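You operate a simulated robot arm through the tools that you are given. There is no shell and no other tool. Be economical: measure what you need, move in short steps, check, and stop when the job is done.

The job below is to be done with a simulated robot arm. You get a single attempt, and the scene is never put back.

## Task
Free the earth plate, scour it bright and latch it again.
Fine: earth latch off before scouring; pad back; the display ends at GOOD. Set down upright: scouring pad. Where these are worked on the way, their far stop is far enough and under half their travel is too little: earth latch. What is to be rubbed or washed off counts as gone when no trace of it is left.

The check looks at the end state, three seconds after you hand in, the way a careful person would. Anything else that was tipped, shoved, dropped, spilled or broken makes it a failure.

## Robot
A 7-joint arm with a two-finger parallel gripper, fixed in place. Base frame: the origin is at the foot of the arm, x ahead of it, y to its left, z up; the work surface is at about z = 0.75. Lengths are in m, angles in degrees, forces in N, time in s.
With the tool pointing down near the work surface it reaches from about 0.32 to 0.78 m from the base axis. Its first joint turns from -166.0 to 166.0 degrees. Payload 3.91 kg.
The TCP is the grasp point between the finger pads, 0.03 m short of the fingertips. In the tool frame z runs along the fingers and y along their closing line. The gripper opens to 0.11 m. The fingers are 0.02 m wide and 0.01 m thick; the gripper's body (0.048 by 0.112 m) begins 0.055 m behind the TCP.
Orientation is that of the tool frame in the base frame, as a unit quaternion [w, x, y, z]. With the fingers straight down and closing along the base's y, the tool's x points along the base's -x, its y along +y and its z along -z.

## Interface
- The arm moves only by the tool nudge_tool. Its argument "commands" is a list of rows, each an object of numbers (a shift or turn left out is 0, a gripper value left out holds the last): "ax", "ay", "az": the turn, a rotation vector about the base's x, y, z in units of 90 degrees (1.0 is 90 degrees); "dx", "dy", "dz": the shift along the base's x, y, z in units of 200 mm (1.0 is 200 mm); "grip": the opening, from 0 (shut) to 1 (fully open). In form: [{"ax": .., "ay": .., "az": .., "dx": .., "dy": .., "dz": .., "grip": ..}, ...]. A call has 1 to 10 rows; each row is the pose to reach, as a shift and turn from the pose commanded when the call began. A call with a number of a shift or a turn outside -1 to 1 is refused whole. Each row takes 0.2 s and may step no farther than 0.05 m and 8.6 degrees from the row before; otherwise, or with a gripper value out of range, the whole call is refused. A pose out of reach is approached as far as the arm can. The call stops where the force on the tool passes 50 N (or 10 N more than at its start, if that is more) or the arm is blocked; 0.2 s more then pass. The fingers move at their own pace (about 0.153 m/s each) and stop on an object; they squeeze with about 34 N. The grip force told is the motor's: it shows also when the fingers shut on nothing. Time passes only in rows, and 0.2 s behind the last, so rows that repeat a pose let the fingers close. It gives the time, the measured TCP pose, the force on the tool (base axes), the opening and the grip force at its end, in the units of the frame above (readings bear some noise), with the torque about the TCP (base axes, N m) and any sound that the robot's microphone picked up, and new pictures: "show" is both (left out), scene, wrist or none.
- Cameras (640 x 400 px; columns grow to the right, rows downward): "scene" is fixed at [0.0496, 0.5013, 1.3564]; the picture's right is [-0.04, -1.00, 0.00], its down [-0.80, 0.04, -0.59] and it looks along [0.59, -0.03, -0.80] (base axes); focal length 311 px, centre (320, 200). "wrist" rides on the gripper at [0.077, 0.007, -0.114] in the tool frame; the picture's right is [-0.09, 1.00, 0.00], its down [-0.80, -0.07, -0.59] and it looks along [-0.59, -0.05, 0.80] (tool axes); focal length 270 px, centre (320, 200). There is no depth. A picture from a camera that has moved, and an enlarged one, comes with that camera's place and axes in the base frame and with its lens.
- move_column(by): slides the trunk up (or, below 0, down) by that many m; the arm rides with it, the base frame stays. It gives what a move gives, with no picture.
- zoom(camera, box): a new picture of the part [left, top, right, bottom] of that camera's present view, enlarged. The clock stands still meanwhile.
- job_done(): hands the job in; it is judged then, once.

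Work in short steps. Places have to be worked out from the pictures, the camera data and where the tool is seen: move nearer, look again, correct. Check each grasp and each placing, and mend what went wrong. You have 120 turns and 200 pictures in all, those below and enlarged ones among them. Open the gripper and draw the arm clear of the work before you hand the job in, unless the task says otherwise; then end with one line.

The tools are called as a command line: name --argument value ..., lists and objects as JSON in quotes. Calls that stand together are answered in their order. nudge_tool: Moves the arm, as the interface text tells. Its arguments: {"type":"object","properties":{"commands":{"type":"array","items":{"type":"object","properties":{"ax":{"type":"number"},"ay":{"type":"number"},"az":{"type":"number"},"dx":{"type":"number"},"dy":{"type":"number"},"dz":{"type":"number"},"grip":{"type":"number"}}}},"show":{"type":"string","enum":["both","scene","wrist","none"]}},"required":["commands"]} The other tools are called the same way: move_column (by) slides the trunk up or down; zoom (camera, box) takes an enlarged picture of a part of a camera's view; job_done () hands the job in.

At the start:

```text
time_s: 0.0
tool_pos: [0.333, 0.4117, 1.0941]
tool_rot: [0.0, 0.0, 1.0, 0.0]
wrist_force: [0.5, -0.2, -0.2]
torque: [0.01, -0.01, -0.02]
grip_width: 0.1099
finger_force: 0.2
trunk travel left (down, up): [-0.575, 0.035]
```

scene: 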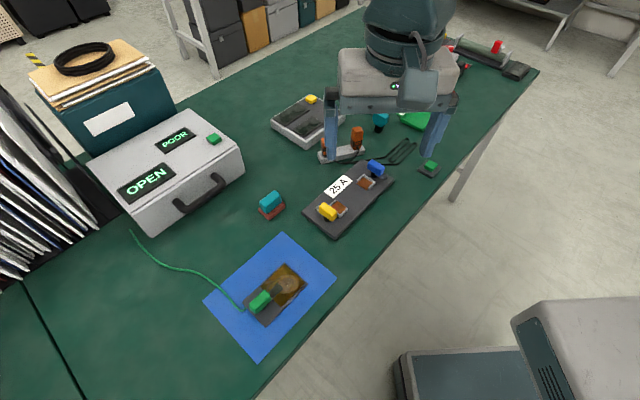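
wrist: 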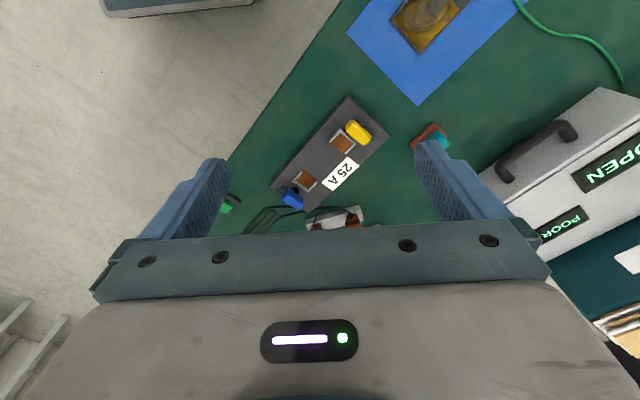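

I'll look closely at the plate on the blue mat with the green latch, the teal/brown block (likely the scouring pad), and the box with displays.

zoom --camera "scene" --box '[190, 170, 350, 370]'

zoom --camera "scene" --box '[260, 60, 460, 230]'

zoom --camera "scene" --box '[90, 100, 260, 240]'

```text
2.00 times, centred on (270, 270) of scene
camera zoom: at [0.0496, 0.5013, 1.3564], right [-0.04, -1.0, 0.0], down [-0.8, 0.04, -0.59], along [0.59, -0.03, -0.8], focal length 621 px, centre (420, 60)
```

zoom: 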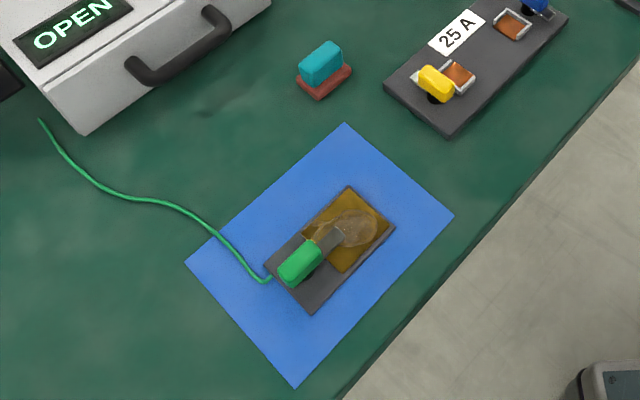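

```text
2.35 times, centred on (360, 145) of scene
camera zoom: at [0.0496, 0.5013, 1.3564], right [-0.04, -1.0, 0.0], down [-0.8, 0.04, -0.59], along [0.59, -0.03, -0.8], focal length 731 px, centre (226, 329)
```

zoom: 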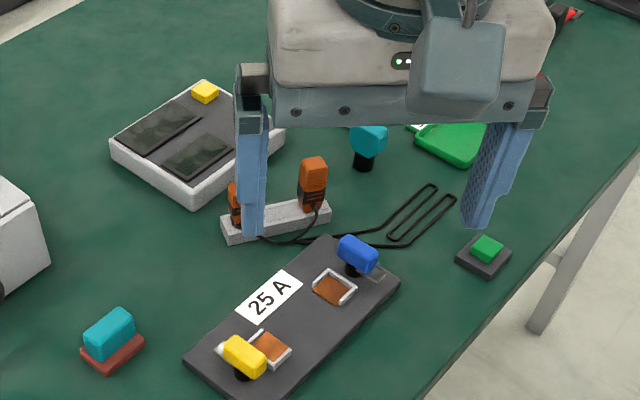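

```text
2.86 times, centred on (175, 170) of scene
camera zoom: at [0.0496, 0.5013, 1.3564], right [-0.04, -1.0, 0.0], down [-0.8, 0.04, -0.59], along [0.59, -0.03, -0.8], focal length 888 px, centre (734, 286)
```

zoom: 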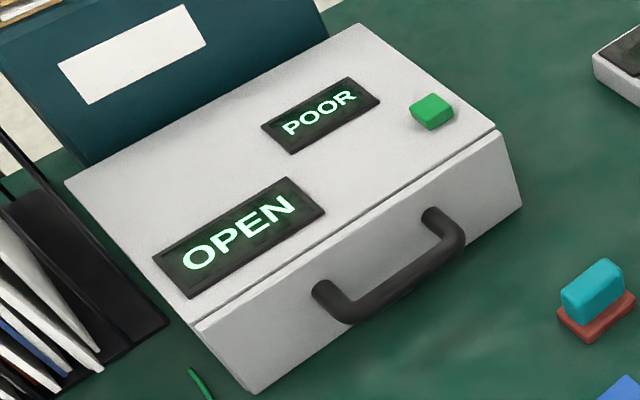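

Zoom tighter on the plate and pad to understand the latch mechanism.

zoom --camera "scene" --box '[236, 256, 316, 336]'

zoom --camera "scene" --box '[250, 180, 300, 230]'

zoom --camera "wrist" --box '[340, 0, 500, 100]'

```text
5.00 times, centred on (276, 296) of scene
camera zoom: at [0.0496, 0.5013, 1.3564], right [-0.04, -1.0, 0.0], down [-0.8, 0.04, -0.59], along [0.59, -0.03, -0.8], focal length 1554 px, centre (540, -280)
```

zoom: 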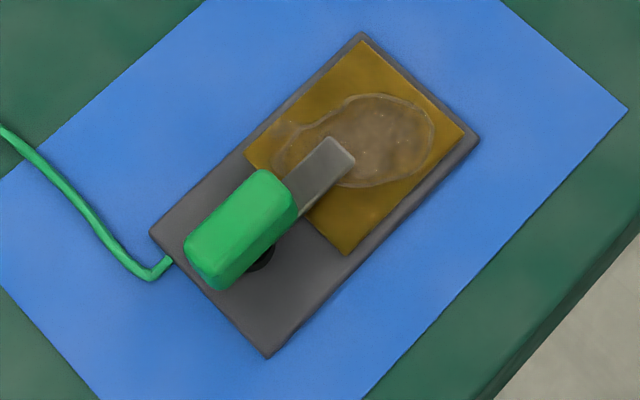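

```text
8.00 times, centred on (275, 205) of scene
camera zoom: at [0.0496, 0.5013, 1.3564], right [-0.04, -1.0, 0.0], down [-0.8, 0.04, -0.59], along [0.59, -0.03, -0.8], focal length 2486 px, centre (680, 160)
```

zoom: 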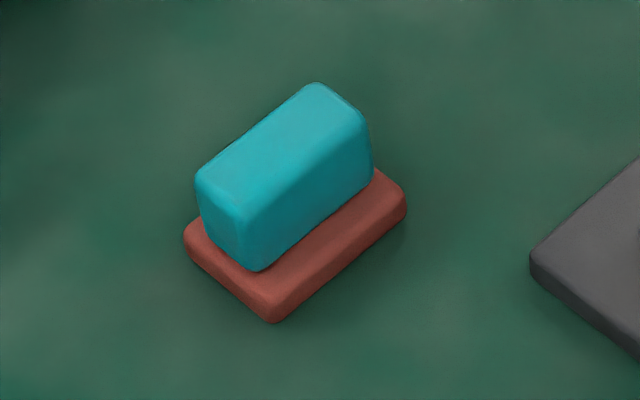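

```text
4.00 times, centred on (420, 50) of wrist
camera zoom: at [0.2539, 0.4193, 1.209], right [0.09, 1.0, 0.0], down [0.8, -0.07, 0.59], along [0.59, -0.05, -0.8], focal length 1081 px, centre (-80, 800)
```

zoom: 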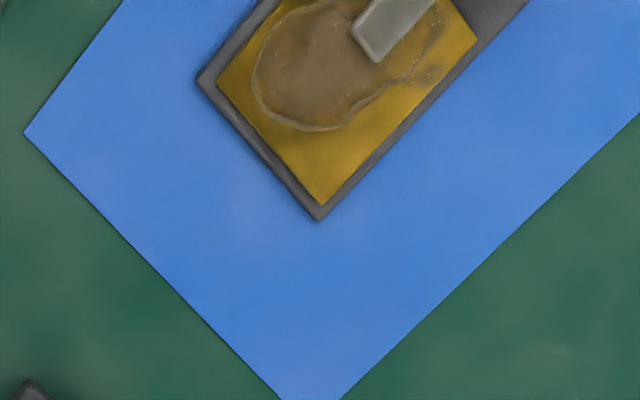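

The latch is a green grip on a black boss at about (0.242, 0.600), its long axis along (-0.7, 0.7), with the blade over the brass. I move above it with the tool turned -45°, high up.

nudge_tool --commands '[{"dx": -0.076, "dy": 0.158, "dz": -0.12, "az": -0.084}, {"dx": -0.152, "dy": 0.317, "dz": -0.24, "az": -0.167}, {"dx": -0.228, "dy": 0.475, "dz": -0.36, "az": -0.25}, {"dx": -0.303, "dy": 0.633, "dz": -0.48, "az": -0.333}, {"dx": -0.379, "dy": 0.79, "dz": -0.6, "az": -0.417}, {"dx": -0.455, "dy": 0.94, "dz": -0.72, "az": -0.5, "grip": 0.6}]'

```text
time_s: 1.4
tool_pos: [0.2412, 0.604, 0.9496]
tool_rot: [0.0, 0.383, 0.924, 0.0]
wrist_force: [0.5, 0.0, -0.5]
torque: [0.01, 0.0, 0.0]
grip_width: 0.0659
finger_force: 0.1
trunk travel left (down, up): [-0.575, 0.035]
camera wrist: at [0.1905, 0.6634, 1.0642], right [0.77, 0.64, 0.0], down [0.52, -0.62, 0.6], along [0.38, -0.46, -0.8], focal length 270 px, centre (320, 200)
```

scene: 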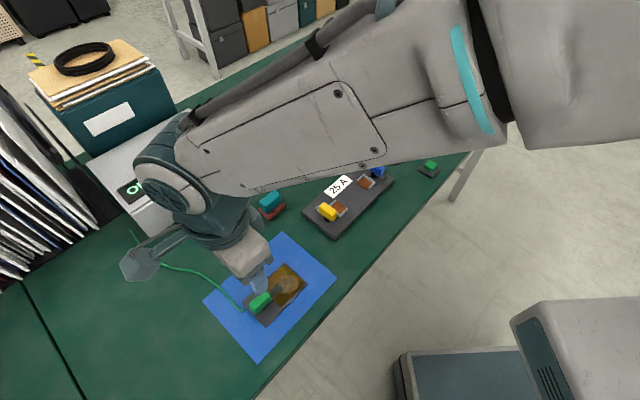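
wrist: 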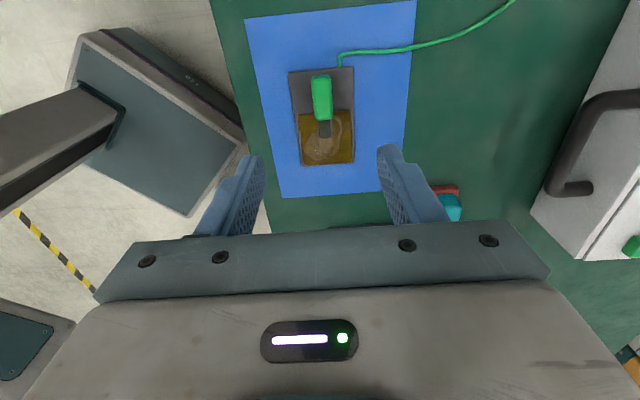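

Grip confirmed near (0.240, 0.603), aligned with the tool. One close look at the mechanism from here.

zoom --camera "wrist" --box '[270, 50, 380, 180]'

```text
3.08 times, centred on (325, 115) of wrist
camera zoom: at [0.1905, 0.6634, 1.0642], right [0.77, 0.64, 0.0], down [0.52, -0.62, 0.6], along [0.38, -0.46, -0.8], focal length 832 px, centre (305, 462)
```

zoom: 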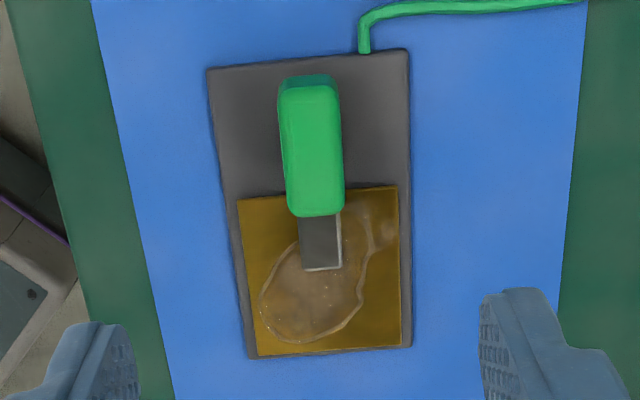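

Descend to TCP z≈0.81 over the grip with the fingers either side.

nudge_tool --commands '[{"dz": -0.2, "dy": 0.01}, {"dz": -0.4, "dy": 0.015}, {"dz": -0.6, "dy": 0.015}, {"dz": -0.7, "dy": 0.015}]'

```text
time_s: 2.4
tool_pos: [0.2398, 0.6044, 0.8089]
tool_rot: [-0.001, 0.383, 0.924, -0.001]
wrist_force: [-0.1, 0.4, -0.4]
torque: [0.02, -0.02, 0.0]
grip_width: 0.0657
finger_force: 0.1
trunk travel left (down, up): [-0.575, 0.035]
camera wrist: at [0.1902, 0.6638, 0.9241], right [0.77, 0.64, 0.0], down [0.52, -0.62, 0.59], along [0.38, -0.46, -0.8], focal length 270 px, centre (320, 200)
```

scene: 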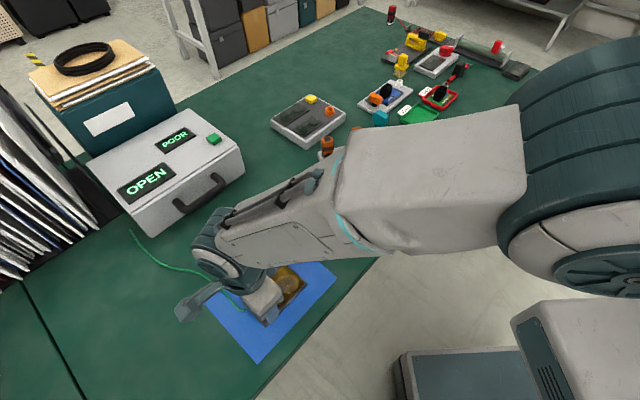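
wrist: 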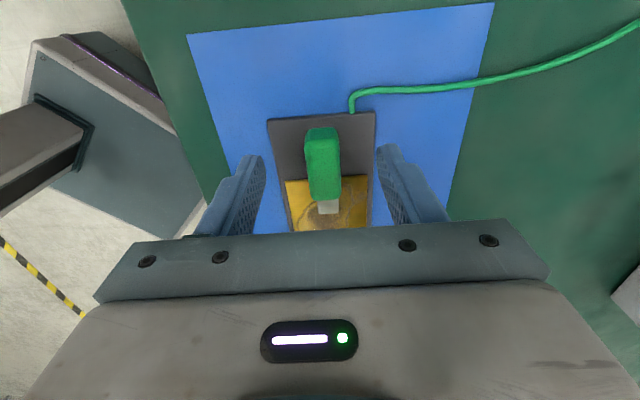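

Grip is centred between the fingers. Lower 14 mm and close.

nudge_tool --commands '[{"dz": -0.07}, {"dz": -0.07, "grip": 0.0}, {"dz": -0.07, "grip": 0.0}, {"dz": -0.07, "grip": 0.0}]' --show "wrist"

```text
time_s: 3.4
tool_pos: [0.2424, 0.6046, 0.7952]
tool_rot: [0.0, 0.382, 0.924, 0.0]
wrist_force: [6.9, 10.7, -3.8]
torque: [0.54, -0.06, 0.05]
grip_width: 0.02
finger_force: 44.9
trunk travel left (down, up): [-0.575, 0.035]
camera wrist: at [0.1916, 0.6648, 0.91], right [0.77, 0.64, 0.0], down [0.52, -0.62, 0.59], along [0.38, -0.45, -0.8], focal length 270 px, centre (320, 200)
```

wrist: 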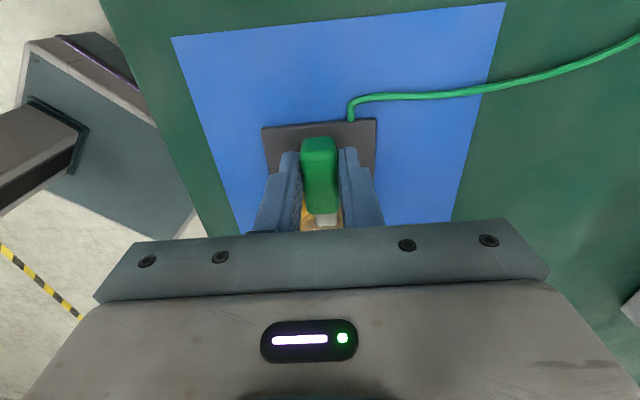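

Gripped (20 mm wide) with slight sideways load; recenter ~1.5 mm and probe a small turn about z to feel which way it yields.

nudge_tool --commands '[{"dx": 0.007, "dy": 0.009, "grip": 0}, {"dx": 0.007, "dy": 0.009, "az": 0.06}, {"dx": 0.007, "dy": 0.009, "az": 0.12}, {"dx": 0.007, "dy": 0.009, "az": 0.12}]' --show "wrist"

```text
time_s: 4.4
tool_pos: [0.2418, 0.6052, 0.7955]
tool_rot: [-0.001, 0.293, 0.956, 0.0]
wrist_force: [1.0, -0.2, -3.7]
torque: [0.37, -0.02, -0.01]
grip_width: 0.02
finger_force: 45.2
trunk travel left (down, up): [-0.575, 0.035]
camera wrist: at [0.1811, 0.6542, 0.9099], right [0.63, 0.78, 0.0], down [0.62, -0.51, 0.6], along [0.46, -0.38, -0.8], focal length 270 px, centre (320, 200)
```

wrist: 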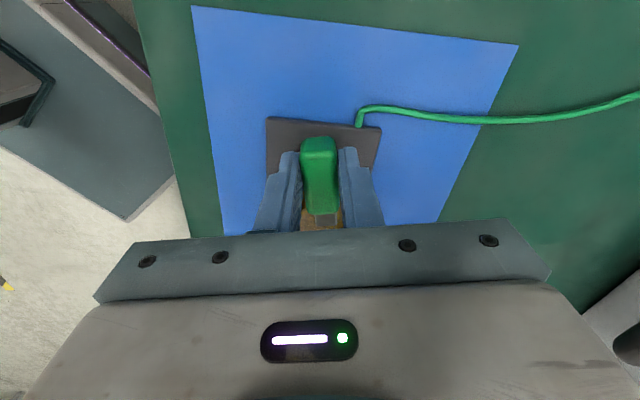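

The lever swivels freely on its vertical boss while the plate stays put. Continue turning in + until resistance.

nudge_tool --commands '[{"az": 0.09}, {"az": 0.18}, {"az": 0.27}, {"az": 0.36}, {"az": 0.45}]' --show "both"

```text
time_s: 5.6
tool_pos: [0.242, 0.6028, 0.7959]
tool_rot: [0.0, -0.057, 0.998, -0.003]
wrist_force: [-8.1, -20.1, -13.6]
torque: [0.57, -0.79, -0.1]
grip_width: 0.0199
finger_force: 44.4
trunk travel left (down, up): [-0.575, 0.035]
camera wrist: at [0.1632, 0.6009, 0.9102], right [-0.03, 1.0, -0.01], down [0.81, 0.02, 0.59], along [0.59, 0.01, -0.81], focal length 270 px, centre (320, 200)
```

scene: 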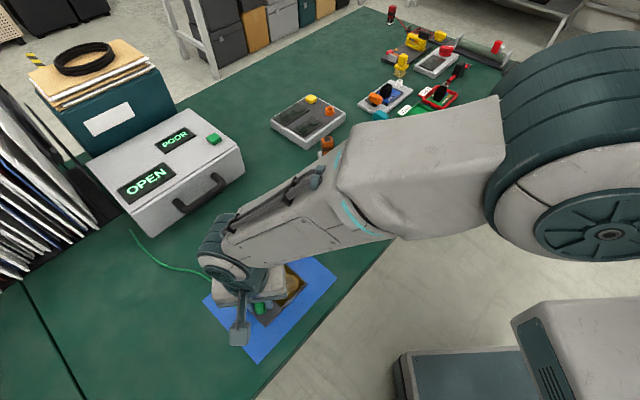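
wrist: 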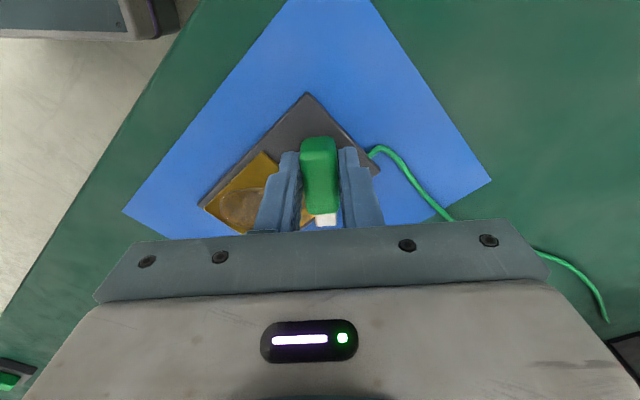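

Turned ~51° with side force (-8,-20) N, suggesting the pivot is slightly off the TCP; ease toward -y and -x, then continue.

nudge_tool --commands '[{"dx": -0.004, "dy": -0.012}, {"dx": -0.004, "dy": -0.012}]' --show "none"

```text
time_s: 6.2
tool_pos: [0.2405, 0.6034, 0.7962]
tool_rot: [0.0, -0.057, 0.998, -0.002]
wrist_force: [-4.7, -8.5, -19.6]
torque: [0.07, 1.4, -0.04]
grip_width: 0.0198
finger_force: 44.9
trunk travel left (down, up): [-0.575, 0.035]
```

Side load fell; a downward pull of ~20 N remains, so lower 1 mm and turn a bit more.

nudge_tool --commands '[{"dz": -0.007, "dy": -0.004}, {"dz": -0.007, "dy": -0.004, "az": 0.06}, {"dz": -0.007, "dy": -0.004, "az": 0.12}]' --show "none"

```text
time_s: 7.0
tool_pos: [0.242, 0.6015, 0.7958]
tool_rot: [0.0, -0.15, 0.989, -0.001]
wrist_force: [-5.0, -13.2, -12.3]
torque: [-0.09, 0.29, -0.07]
grip_width: 0.0198
finger_force: 45.1
trunk travel left (down, up): [-0.575, 0.035]
```

Yielding freely (62° so far, no z torque). Continue, following the drift.

nudge_tool --commands '[{"dz": -0.005, "dy": -0.008, "dx": -0.002, "az": 0.08}, {"dz": -0.005, "dy": -0.01, "dx": -0.003, "az": 0.16}, {"dz": -0.005, "dy": -0.012, "dx": -0.004, "az": 0.24}]' --show "wrist"

```text
time_s: 7.8
tool_pos: [0.2416, 0.6003, 0.796]
tool_rot: [0.001, -0.333, 0.943, 0.001]
wrist_force: [0.5, -7.0, -1.8]
torque: [-1.22, 0.98, -0.02]
grip_width: 0.0198
finger_force: 44.9
trunk travel left (down, up): [-0.575, 0.035]
camera wrist: at [0.1767, 0.5568, 0.91], right [-0.56, 0.83, 0.0], down [0.67, 0.45, 0.6], along [0.5, 0.33, -0.8], focal length 270 px, centre (320, 200)
```

wrist: 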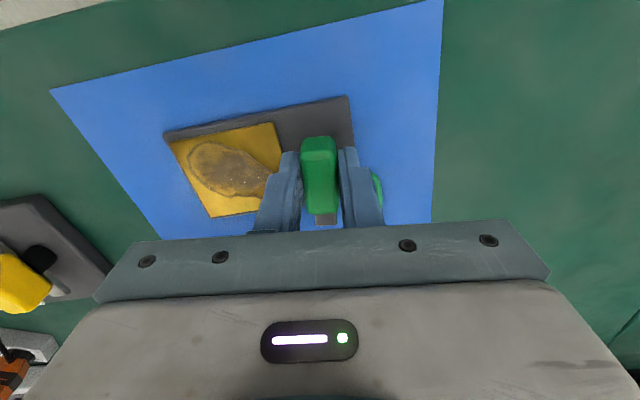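

84° turned, blade off the brass. Go on to find the far stop.

nudge_tool --commands '[{"dy": -0.004, "az": 0.08}, {"dy": -0.006, "az": 0.16}]' --show "wrist"

```text
time_s: 8.4
tool_pos: [0.2422, 0.5989, 0.7956]
tool_rot: [0.001, -0.448, 0.894, 0.002]
wrist_force: [3.2, -3.2, 2.7]
torque: [0.0, -0.16, -1.5]
grip_width: 0.0219
finger_force: 44.8
trunk travel left (down, up): [-0.575, 0.035]
camera wrist: at [0.1894, 0.5414, 0.9099], right [-0.74, 0.67, 0.0], down [0.54, 0.6, 0.6], along [0.4, 0.44, -0.8], focal length 270 px, centre (320, 200)
```

wrist: 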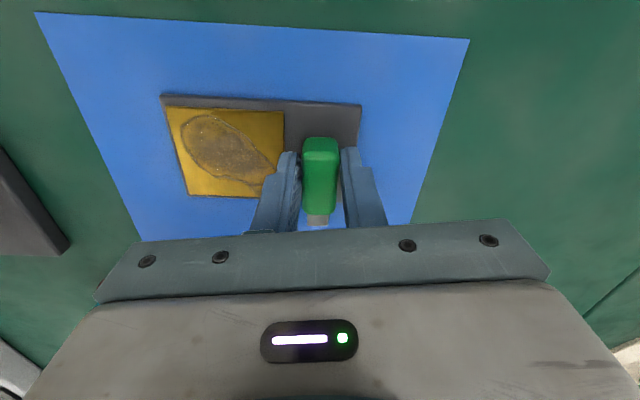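

Torque -1.5 N·m: the far stop (~90°) is reached. Turn back a few degrees to relax, open, and lift away.

nudge_tool --commands '[{"az": -0.06}, {"az": -0.06, "grip": 0.5}, {"az": -0.06, "grip": 0.5}, {"az": -0.06, "dz": 0.2, "grip": 0.5}, {"az": -0.06, "dz": 0.4}, {"az": -0.06, "dz": 0.6}, {"az": -0.06, "dz": 0.8}]'

```text
time_s: 10.0
tool_pos: [0.242, 0.5975, 0.9536]
tool_rot: [0.0, -0.404, 0.915, 0.0]
wrist_force: [-0.4, 0.1, -0.6]
torque: [0.02, 0.0, 0.01]
grip_width: 0.0546
finger_force: 0.1
trunk travel left (down, up): [-0.575, 0.035]
camera wrist: at [0.1832, 0.5449, 1.0686], right [-0.68, 0.73, 0.0], down [0.59, 0.55, 0.59], along [0.44, 0.4, -0.8], focal length 270 px, centre (320, 200)
```

scene: 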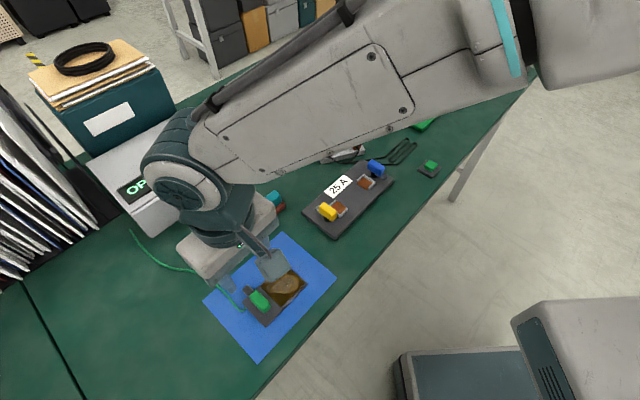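
wrist: 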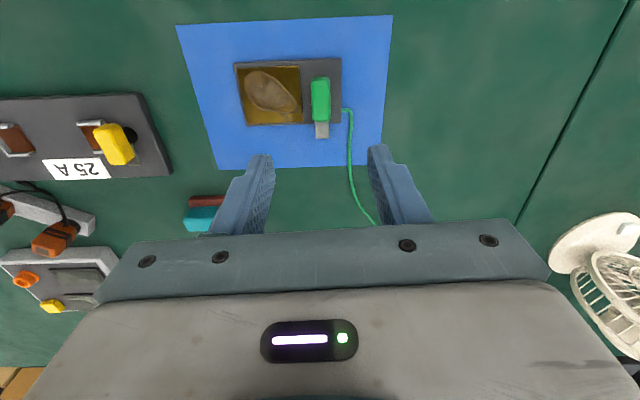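

The latch is fully aside. The pad is at about (0.478, 0.595), long axis along (0.7,-0.7), so I go there turning back to -45°, staying high.

nudge_tool --commands '[{"az": -0.09, "dx": 0.06}, {"az": -0.18, "dx": 0.12}, {"az": -0.27, "dx": 0.18}, {"az": -0.36, "dx": 0.24}, {"az": -0.45, "dx": 0.3}, {"az": -0.54, "dx": 0.36}, {"az": -0.63, "dx": 0.42}, {"az": -0.72, "dx": 0.48}, {"az": -0.81, "dx": 0.54}, {"az": -0.9, "dx": 0.6}]' --show "wrist"

```text
time_s: 12.2
tool_pos: [0.3608, 0.5967, 0.955]
tool_rot: [0.0, 0.287, 0.958, 0.0]
wrist_force: [-0.6, -0.1, -0.9]
torque: [-0.01, 0.0, 0.0]
grip_width: 0.0552
finger_force: 0.2
trunk travel left (down, up): [-0.575, 0.035]
camera wrist: at [0.2989, 0.6459, 1.0692], right [0.62, 0.78, 0.0], down [0.63, -0.5, 0.59], along [0.47, -0.37, -0.8], focal length 270 px, centre (320, 200)
```

wrist: 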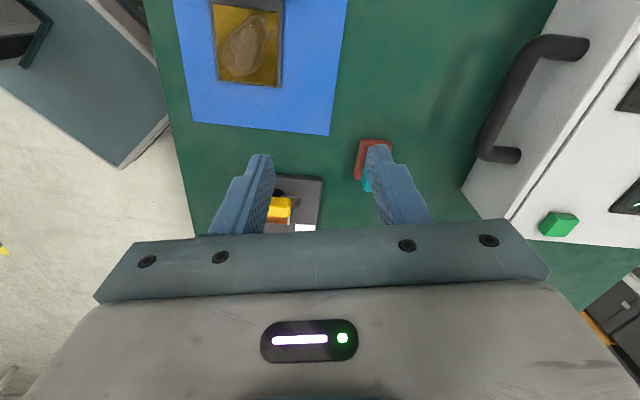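

Continue to above the pad.

nudge_tool --commands '[{"az": -0.045, "dx": 0.2}, {"az": -0.09, "dx": 0.4}, {"az": -0.13, "dx": 0.585}, {"az": -0.13, "dx": 0.585}]'

```text
time_s: 13.2
tool_pos: [0.4774, 0.5972, 0.9548]
tool_rot: [0.0, 0.383, 0.924, -0.001]
wrist_force: [-0.4, 0.1, 0.2]
torque: [0.02, -0.03, 0.0]
grip_width: 0.0549
finger_force: 0.1
trunk travel left (down, up): [-0.575, 0.035]
camera wrist: at [0.427, 0.6561, 1.0697], right [0.77, 0.64, 0.0], down [0.52, -0.62, 0.59], along [0.38, -0.46, -0.8], focal length 270 px, centre (320, 200)
```

scene: 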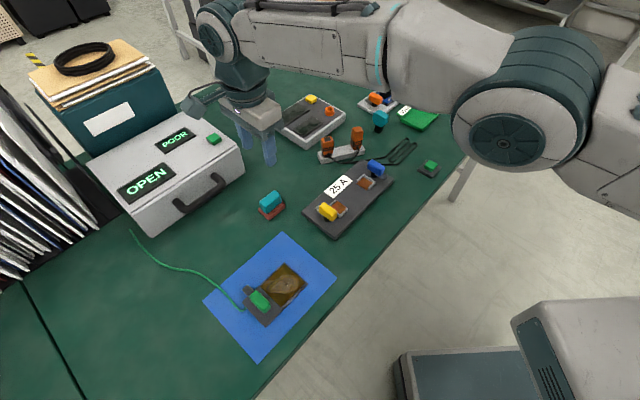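
wrist: 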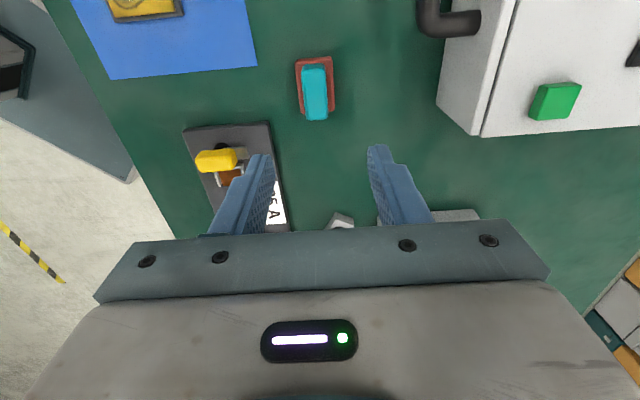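

Pad centre refined to (0.470, 0.594), aligned at -45°. Correct and descend to z≈0.83, then look.

nudge_tool --commands '[{"dx": -0.037, "dy": -0.016, "dz": -0.2}, {"dx": -0.037, "dy": -0.016, "dz": -0.4}, {"dx": -0.037, "dy": -0.016, "dz": -0.6}, {"dx": -0.037, "dy": -0.016, "dz": -0.6}]'

zoom --camera "scene" --box '[220, 150, 320, 230]'

```text
time_s: 14.2
tool_pos: [0.4733, 0.5955, 0.8357]
tool_rot: [-0.001, 0.381, 0.924, 0.0]
wrist_force: [0.5, -0.3, 0.5]
torque: [-0.01, 0.03, -0.02]
grip_width: 0.055
finger_force: 0.0
trunk travel left (down, up): [-0.575, 0.035]
camera wrist: at [0.422, 0.6542, 0.9498], right [0.77, 0.64, 0.0], down [0.52, -0.62, 0.59], along [0.38, -0.46, -0.8], focal length 270 px, centre (320, 200)
```

scene: 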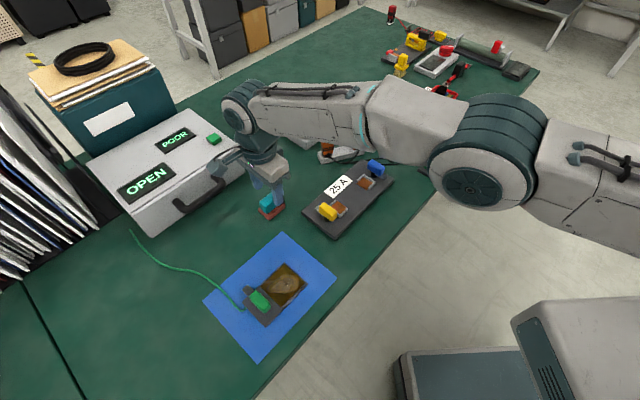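
wrist: 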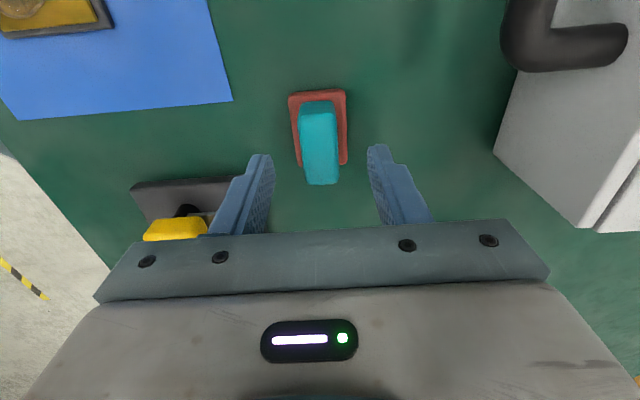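

```text
5.00 times, centred on (270, 190) of scene
camera zoom: at [0.0496, 0.5013, 1.3564], right [-0.04, -1.0, 0.0], down [-0.8, 0.04, -0.59], along [0.59, -0.03, -0.8], focal length 1554 px, centre (570, 250)
```

zoom: 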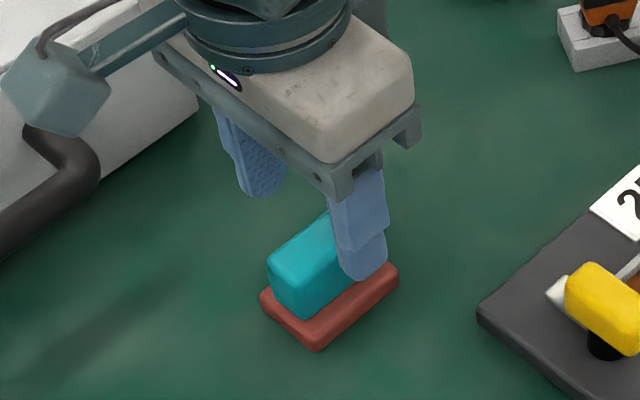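

Pad centred. Descend to TCP ≈0.80 (tips just above the red base) and close on the handle.

nudge_tool --commands '[{"dx": -0.008, "dz": -0.1}, {"dx": -0.008, "dz": -0.178}, {"dx": -0.008, "dz": -0.178, "grip": 0}, {"dx": -0.008, "dz": -0.178, "grip": 0}, {"dx": -0.008, "dz": -0.178, "grip": 0}]' --show "wrist"

zoom --camera "scene" --box '[220, 150, 320, 230]'

```text
time_s: 15.4
tool_pos: [0.4723, 0.5937, 0.799]
tool_rot: [0.0, 0.383, 0.924, 0.0]
wrist_force: [0.0, 0.3, -0.2]
torque: [0.05, 0.01, -0.02]
grip_width: 0.0229
finger_force: 33.7
trunk travel left (down, up): [-0.575, 0.035]
camera wrist: at [0.4198, 0.6544, 0.9126], right [0.77, 0.64, 0.0], down [0.52, -0.62, 0.59], along [0.38, -0.46, -0.8], focal length 270 px, centre (320, 200)
```

wrist: 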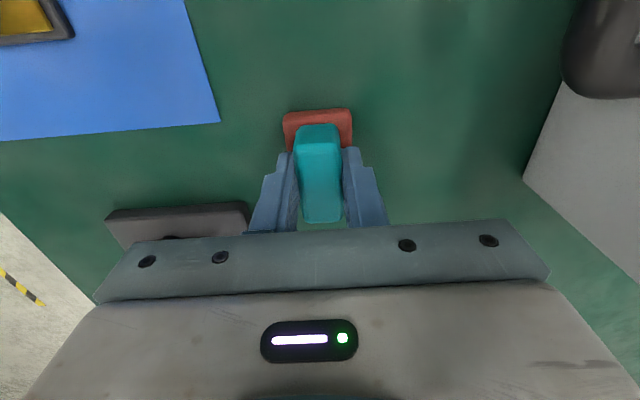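

```text
5.00 times, centred on (270, 190) of scene
camera zoom: at [0.0496, 0.5013, 1.3564], right [-0.04, -1.0, 0.0], down [-0.8, 0.04, -0.59], along [0.59, -0.03, -0.8], focal length 1554 px, centre (570, 250)
```

zoom: 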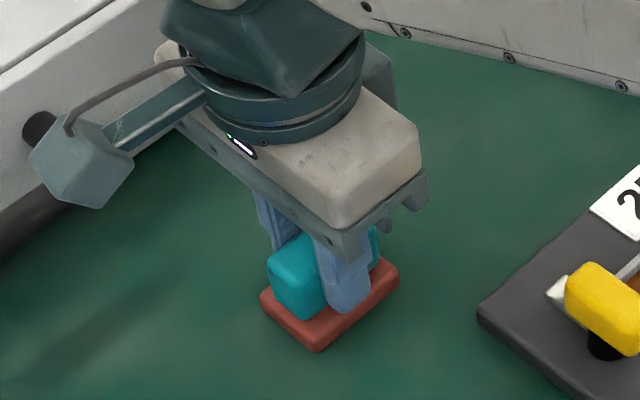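

Pad held (22.9 mm). Lift and carry to above the brass centre, estimated at (0.284, 0.5635).

nudge_tool --commands '[{"dz": 0.2}, {"dz": 0.4}, {"dx": -0.19, "dy": -0.031, "dz": 0.4}, {"dx": -0.38, "dy": -0.062, "dz": 0.4}, {"dx": -0.57, "dy": -0.093, "dz": 0.4}, {"dx": -0.76, "dy": -0.124, "dz": 0.4}, {"dx": -0.935, "dy": -0.1525, "dz": 0.4}, {"dx": -0.935, "dy": -0.1525, "dz": 0.3}]'

zoom --camera "scene" --box '[220, 240, 340, 336]'

```text
time_s: 17.2
tool_pos: [0.3282, 0.6768, 0.8555]
tool_rot: [-0.001, 0.383, 0.924, 0.0]
wrist_force: [-0.5, 0.1, -0.4]
torque: [0.03, -0.02, 0.0]
grip_width: 0.0231
finger_force: 34.0
out of reach, approached as far as the arm can: row 2, 3, 4, 5, 6, 7, 8
trunk travel left (down, up): [-0.575, 0.035]
camera wrist: at [0.2779, 0.7361, 0.9703], right [0.77, 0.64, 0.0], down [0.52, -0.62, 0.6], along [0.38, -0.46, -0.8], focal length 270 px, centre (320, 200)
```

scene: 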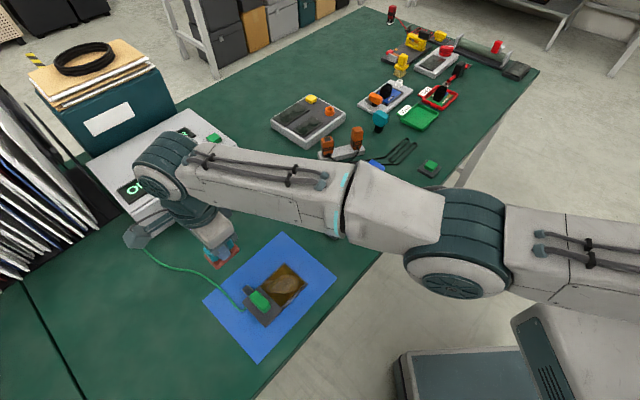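
wrist: 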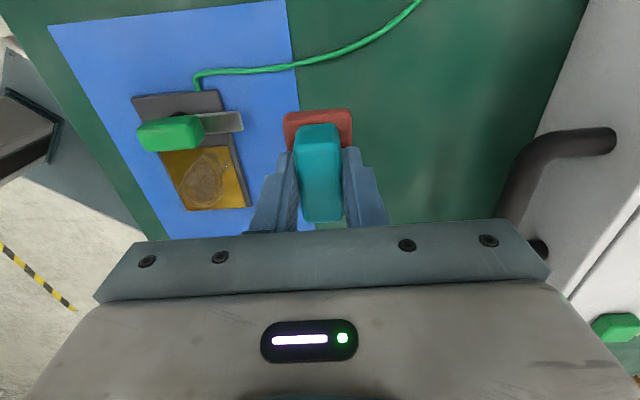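

```text
4.17 times, centred on (280, 288) of scene
camera zoom: at [0.0496, 0.5013, 1.3564], right [-0.04, -1.0, 0.0], down [-0.8, 0.04, -0.59], along [0.59, -0.03, -0.8], focal length 1295 px, centre (487, -167)
```

zoom: 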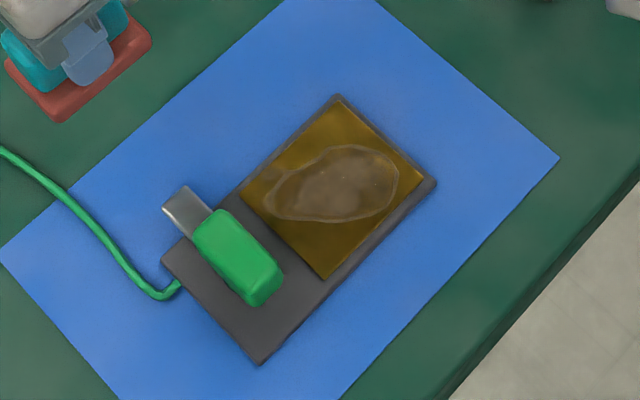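

Odd: the arm lagged, reported out of reach, and stopped at (0.328, 0.677). Hold the commanded pose (slightly higher) and see where it settles.

nudge_tool --commands '[{"dz": 0.1}, {"dz": 0.1}]' --show "none"

```text
time_s: 17.8
tool_pos: [0.3286, 0.6776, 0.8752]
tool_rot: [0.0, 0.383, 0.924, -0.003]
wrist_force: [0.0, -0.1, -1.7]
torque: [-0.02, 0.0, 0.0]
grip_width: 0.0234
finger_force: 33.9
trunk travel left (down, up): [-0.575, 0.035]
```

Commanded pose is re-based to the real one. Now move to (0.284, 0.5635) in steps.

nudge_tool --commands '[{"dx": -0.07, "dy": -0.19}, {"dx": -0.15, "dy": -0.38}, {"dx": -0.223, "dy": -0.57}, {"dx": -0.223, "dy": -0.57}]'

zoom --camera "scene" --box '[220, 240, 340, 336]'

```text
time_s: 18.8
tool_pos: [0.3283, 0.6774, 0.8648]
tool_rot: [-0.001, 0.383, 0.924, -0.001]
wrist_force: [-1.0, -0.1, -0.9]
torque: [0.0, 0.02, -0.01]
grip_width: 0.0231
finger_force: 33.6
out of reach, approached as far as the arm can: row 1, 2, 3, 4
trunk travel left (down, up): [-0.575, 0.035]
camera wrist: at [0.2766, 0.7375, 0.9795], right [0.77, 0.64, 0.0], down [0.52, -0.62, 0.6], along [0.38, -0.46, -0.8], focal length 270 px, centre (320, 200)
```

scene: 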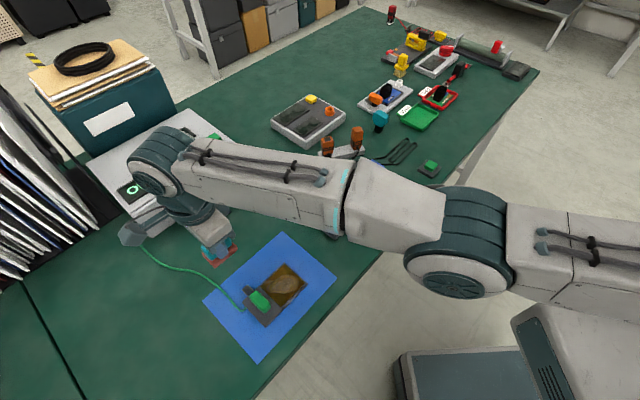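
wrist: 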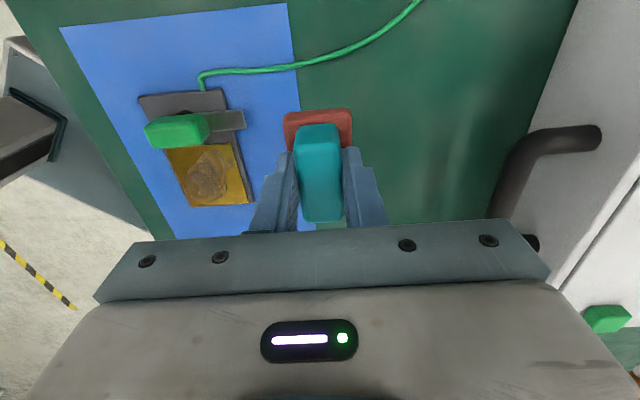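

```text
4.17 times, centred on (280, 288) of scene
camera zoom: at [0.0496, 0.5013, 1.3564], right [-0.04, -1.0, 0.0], down [-0.8, 0.04, -0.59], along [0.59, -0.03, -0.8], focal length 1295 px, centre (487, -167)
```

zoom: 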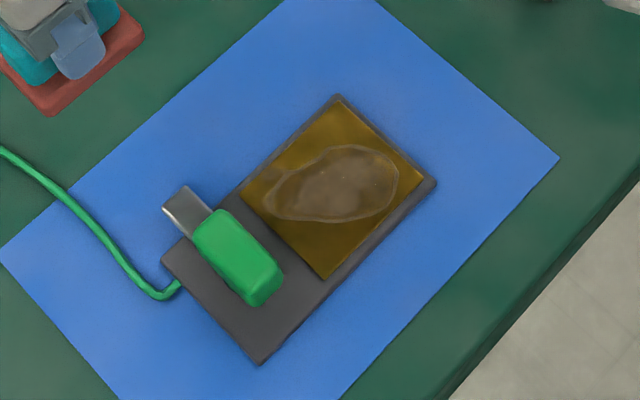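

Something (a joint limit) blocks this direction. Try moving toward the goal higher, with a little turn of +15° to test which relieves it.

nudge_tool --commands '[{"dz": 0.1, "az": 0.08}, {"dz": 0.2, "az": 0.16}, {"dz": 0.2, "az": 0.16, "dx": -0.05, "dy": -0.15}, {"dz": 0.2, "az": 0.16, "dx": -0.1, "dy": -0.3}]' --show "none"

```text
time_s: 19.8
tool_pos: [0.3289, 0.6802, 0.9071]
tool_rot: [0.0, 0.264, 0.965, 0.0]
wrist_force: [-0.4, 0.4, -1.1]
torque: [0.0, -0.01, 0.01]
grip_width: 0.0232
finger_force: 34.4
out of reach, approached as far as the arm can: row 3, 4
trunk travel left (down, up): [-0.575, 0.035]
```

Turning and lifting work but radial-in motion doesn't — looks like a stretched-arm singularity. Try very small inward steps.

nudge_tool --commands '[{"dx": -0.01, "dy": -0.02}, {"dx": -0.02, "dy": -0.04}, {"dx": -0.03, "dy": -0.06}, {"dx": -0.04, "dy": -0.08}]' --show "none"

```text
time_s: 20.8
tool_pos: [0.3185, 0.6659, 0.9087]
tool_rot: [0.001, 0.263, 0.965, -0.001]
wrist_force: [-0.1, 0.3, -0.2]
torque: [-0.02, -0.01, 0.0]
grip_width: 0.0233
finger_force: 33.7
out of reach, approached as far as the arm can: row 1
trunk travel left (down, up): [-0.575, 0.035]
```

It unlocked. Continue inward at height.

nudge_tool --commands '[{"dx": -0.03, "dy": -0.09}, {"dx": -0.06, "dy": -0.18}, {"dx": -0.09, "dy": -0.27}, {"dx": -0.12, "dy": -0.36}, {"dx": -0.15, "dy": -0.45}, {"dx": -0.172, "dy": -0.512}]' --show "none"

```text
time_s: 22.2
tool_pos: [0.2838, 0.561, 0.9074]
tool_rot: [0.0, 0.264, 0.965, 0.0]
wrist_force: [0.2, -1.5, 0.0]
torque: [-0.02, 0.0, -0.02]
grip_width: 0.0234
finger_force: 33.9
trunk travel left (down, up): [-0.575, 0.035]
```

Unlocked and over the plate. Turn back to -45° and lower to z≈0.84.

nudge_tool --commands '[{"az": -0.08, "dz": -0.12}, {"az": -0.16, "dz": -0.24, "dy": 0.01}, {"az": -0.16, "dz": -0.335, "dy": 0.01}, {"az": -0.16, "dz": -0.335, "dy": 0.01}]'

zoom --camera "scene" --box '[220, 240, 340, 336]'

```text
time_s: 23.2
tool_pos: [0.2837, 0.5643, 0.8417]
tool_rot: [0.0, 0.383, 0.924, 0.0]
wrist_force: [-0.5, 0.2, -0.2]
torque: [0.0, 0.01, 0.01]
grip_width: 0.0231
finger_force: 34.0
trunk travel left (down, up): [-0.575, 0.035]
camera wrist: at [0.2334, 0.6232, 0.9552], right [0.77, 0.64, 0.0], down [0.52, -0.62, 0.59], along [0.38, -0.46, -0.8], focal length 270 px, centre (320, 200)
```

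scene: 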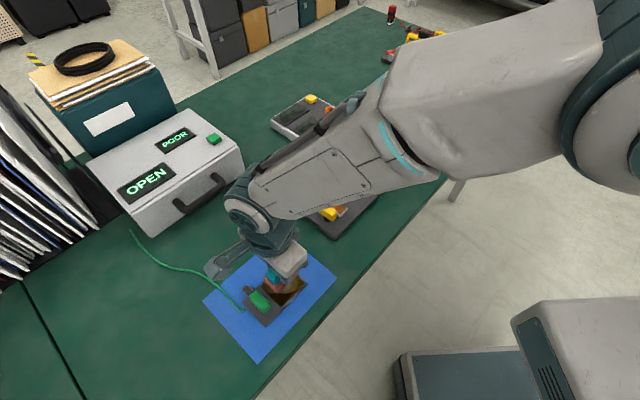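
wrist: 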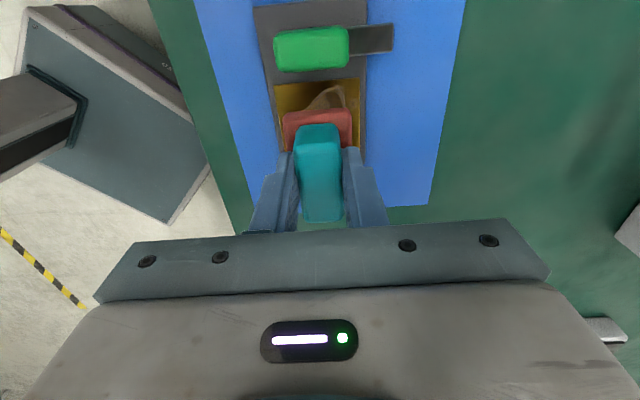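

```text
4.17 times, centred on (280, 288) of scene
camera zoom: at [0.0496, 0.5013, 1.3564], right [-0.04, -1.0, 0.0], down [-0.8, 0.04, -0.59], along [0.59, -0.03, -0.8], focal length 1295 px, centre (487, -167)
```

zoom: 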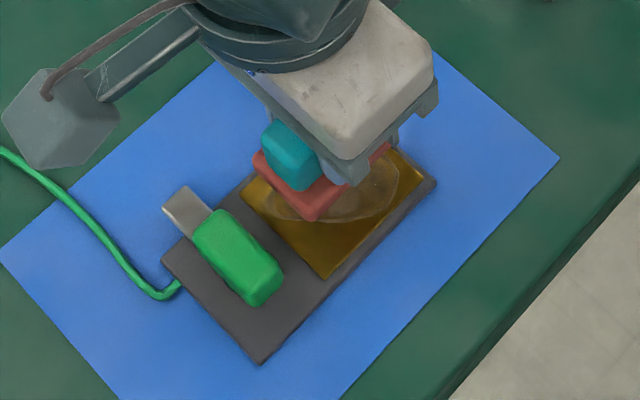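

Pad is well over the brass, clear of the lever. Lower until contact.

nudge_tool --commands '[{"dz": -0.07}, {"dz": -0.13}, {"dz": -0.145}, {"dz": -0.155}, {"dz": -0.165}]' --show "none"

```text
time_s: 24.4
tool_pos: [0.2848, 0.5642, 0.8077]
tool_rot: [-0.001, 0.383, 0.924, 0.001]
wrist_force: [-0.2, -0.3, -1.0]
torque: [0.0, -0.01, 0.01]
grip_width: 0.0233
finger_force: 33.6
trunk travel left (down, up): [-0.575, 0.035]
```

No contact yet at 0.8077; continue down by 1 mm steps.

nudge_tool --commands '[{"dz": -0.005}, {"dz": -0.01}, {"dz": -0.015}]' --show "none"

```text
time_s: 25.2
tool_pos: [0.2844, 0.5637, 0.8057]
tool_rot: [0.0, 0.382, 0.924, -0.001]
wrist_force: [0.9, -1.1, 2.6]
torque: [-0.08, -0.05, 0.0]
grip_width: 0.023
finger_force: 34.3
trunk travel left (down, up): [-0.575, 0.035]
```

Contact at ~0.8055. Press ~2.5 mm in and rub across and along the plate.

nudge_tool --commands '[{"dz": -0.012}, {"dz": -0.012, "dx": 0.042, "dy": 0.042}, {"dz": -0.012, "dx": -0.042, "dy": -0.042}, {"dz": -0.012, "dx": 0.077, "dy": 0.007}, {"dz": -0.012, "dx": -0.007, "dy": -0.077}, {"dz": -0.012, "dx": 0.077, "dy": 0.007}, {"dz": -0.012, "dx": -0.067, "dy": -0.017}, {"dz": -0.012, "dx": 0.017, "dy": 0.067}, {"dz": -0.012, "dx": -0.067, "dy": -0.017}, {"dz": -0.012}]'

zoom --camera "scene" --box '[220, 240, 340, 336]'

```text
time_s: 27.4
tool_pos: [0.2784, 0.5638, 0.8048]
tool_rot: [-0.001, 0.381, 0.925, 0.002]
wrist_force: [-16.4, 0.7, 42.4]
torque: [-0.13, 0.49, -0.1]
grip_width: 0.0231
finger_force: 34.3
trunk travel left (down, up): [-0.575, 0.035]
camera wrist: at [0.2272, 0.6232, 0.9204], right [0.76, 0.64, 0.0], down [0.52, -0.62, 0.59], along [0.38, -0.45, -0.81], focal length 270 px, centre (320, 200)
```

scene: 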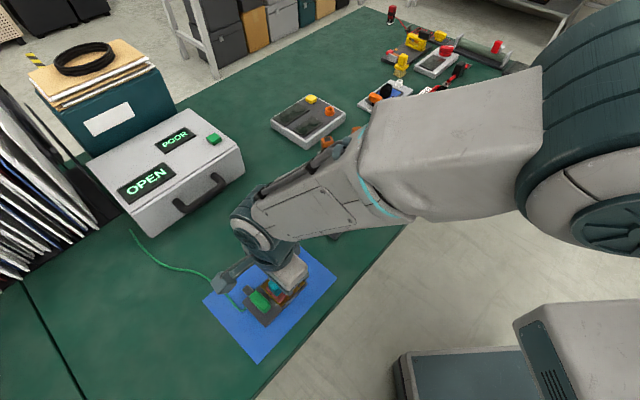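
wrist: 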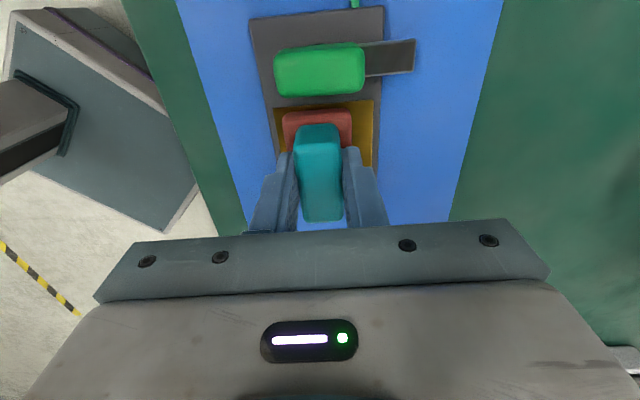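

```text
4.17 times, centred on (280, 288) of scene
camera zoom: at [0.0496, 0.5013, 1.3564], right [-0.04, -1.0, 0.0], down [-0.8, 0.04, -0.59], along [0.59, -0.03, -0.8], focal length 1295 px, centre (487, -167)
```

zoom: 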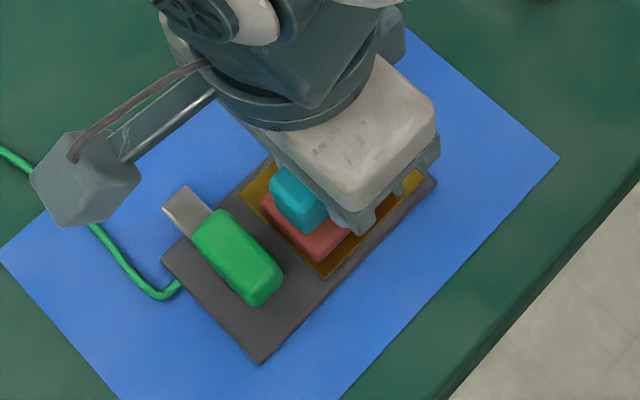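

Pressed hard (42 N) but within limits. Lift off and shift +x to inspect the brass.

nudge_tool --commands '[{"dz": 0.15}, {"dz": 0.3}, {"dz": 0.4, "dx": 0.15}, {"dz": 0.4, "dx": 0.35}, {"dz": 0.4, "dx": 0.5}]' --show "none"

zoom --camera "scene" --box '[230, 250, 320, 322]'

```text
time_s: 28.6
tool_pos: [0.3865, 0.5644, 0.8821]
tool_rot: [0.0, 0.383, 0.924, -0.001]
wrist_force: [-0.1, -0.5, 0.0]
torque: [-0.01, 0.02, 0.05]
grip_width: 0.0234
finger_force: 34.1
trunk travel left (down, up): [-0.575, 0.035]
```

```text
5.56 times, centred on (275, 286) of scene
camera zoom: at [0.0496, 0.5013, 1.3564], right [-0.04, -1.0, 0.0], down [-0.8, 0.04, -0.59], along [0.59, -0.03, -0.8], focal length 1726 px, centre (570, -278)
```

zoom: 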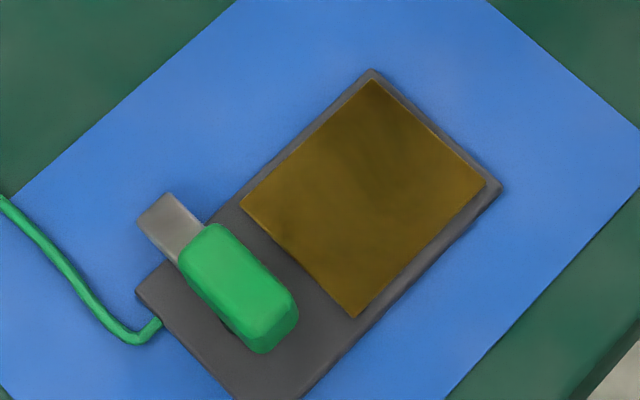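

The cloudy stain looks gone, with maybe faint darker tones. I'll make one more lighter pass with wider coverage to be sure.

nudge_tool --commands '[{"dx": -0.25, "dz": -0.05}, {"dx": -0.49, "dz": -0.2}, {"dx": -0.5, "dz": -0.39}, {"dx": -0.45, "dy": 0.05, "dz": -0.393}, {"dx": -0.55, "dy": -0.05, "dz": -0.393}, {"dx": -0.408, "dy": 0.008, "dz": -0.393}, {"dx": -0.508, "dy": -0.092, "dz": -0.393}, {"dx": -0.582, "dy": -0.018, "dz": -0.393}, {"dx": -0.482, "dy": 0.082, "dz": -0.393}, {"dx": -0.408, "dy": 0.008, "dz": -0.393}]' --show "none"

```text
refused: row 1 steps farther than a row can; nothing moved
```

nudge_tool --commands '[{"dx": -0.24, "dz": -0.05}, {"dx": -0.44, "dz": -0.19}, {"dx": -0.5, "dz": -0.39}, {"dx": -0.45, "dy": 0.05, "dz": -0.393}, {"dx": -0.55, "dy": -0.05, "dz": -0.393}, {"dx": -0.408, "dy": 0.008, "dz": -0.393}, {"dx": -0.508, "dy": -0.092, "dz": -0.393}, {"dx": -0.582, "dy": -0.018, "dz": -0.393}, {"dx": -0.482, "dy": 0.082, "dz": -0.393}, {"dx": -0.408, "dy": 0.008, "dz": -0.393}]' --show "none"

```text
time_s: 30.8
tool_pos: [0.305, 0.5654, 0.8059]
tool_rot: [0.0, 0.383, 0.924, 0.0]
wrist_force: [1.3, -1.0, 2.8]
torque: [-0.06, -0.06, -0.05]
grip_width: 0.0234
finger_force: 34.2
trunk travel left (down, up): [-0.575, 0.035]
```

Light contact pass done (~3 N). Lift and shift along the plate so both cameras can see the brass.

nudge_tool --commands '[{"dz": 0.15}, {"dz": 0.3}, {"dx": 0.1, "dy": -0.15, "dz": 0.4}, {"dx": 0.2, "dy": -0.3, "dz": 0.5}, {"dx": 0.3, "dy": -0.4, "dz": 0.5}]' --show "none"

zoom --camera "wrist" --box '[220, 0, 420, 140]'

zoom --camera "scene" --box '[230, 250, 320, 322]'

```text
time_s: 32.0
tool_pos: [0.3637, 0.4847, 0.9049]
tool_rot: [0.0, 0.382, 0.924, -0.001]
wrist_force: [0.1, 0.2, -0.5]
torque: [0.0, -0.02, 0.0]
grip_width: 0.0231
finger_force: 33.8
trunk travel left (down, up): [-0.575, 0.035]
```

```text
2.86 times, centred on (320, 70) of wrist
camera zoom: at [0.3129, 0.5434, 1.0189], right [0.77, 0.64, 0.0], down [0.52, -0.62, 0.59], along [0.38, -0.46, -0.8], focal length 772 px, centre (320, 571)
```

zoom: 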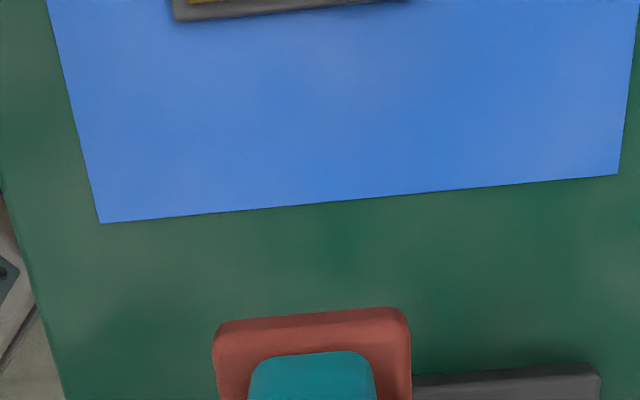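

```text
5.56 times, centred on (275, 286) of scene
camera zoom: at [0.0496, 0.5013, 1.3564], right [-0.04, -1.0, 0.0], down [-0.8, 0.04, -0.59], along [0.59, -0.03, -0.8], focal length 1726 px, centre (570, -278)
```

zoom: 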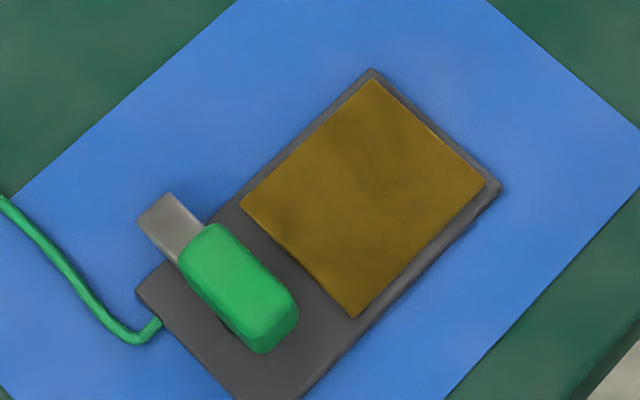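

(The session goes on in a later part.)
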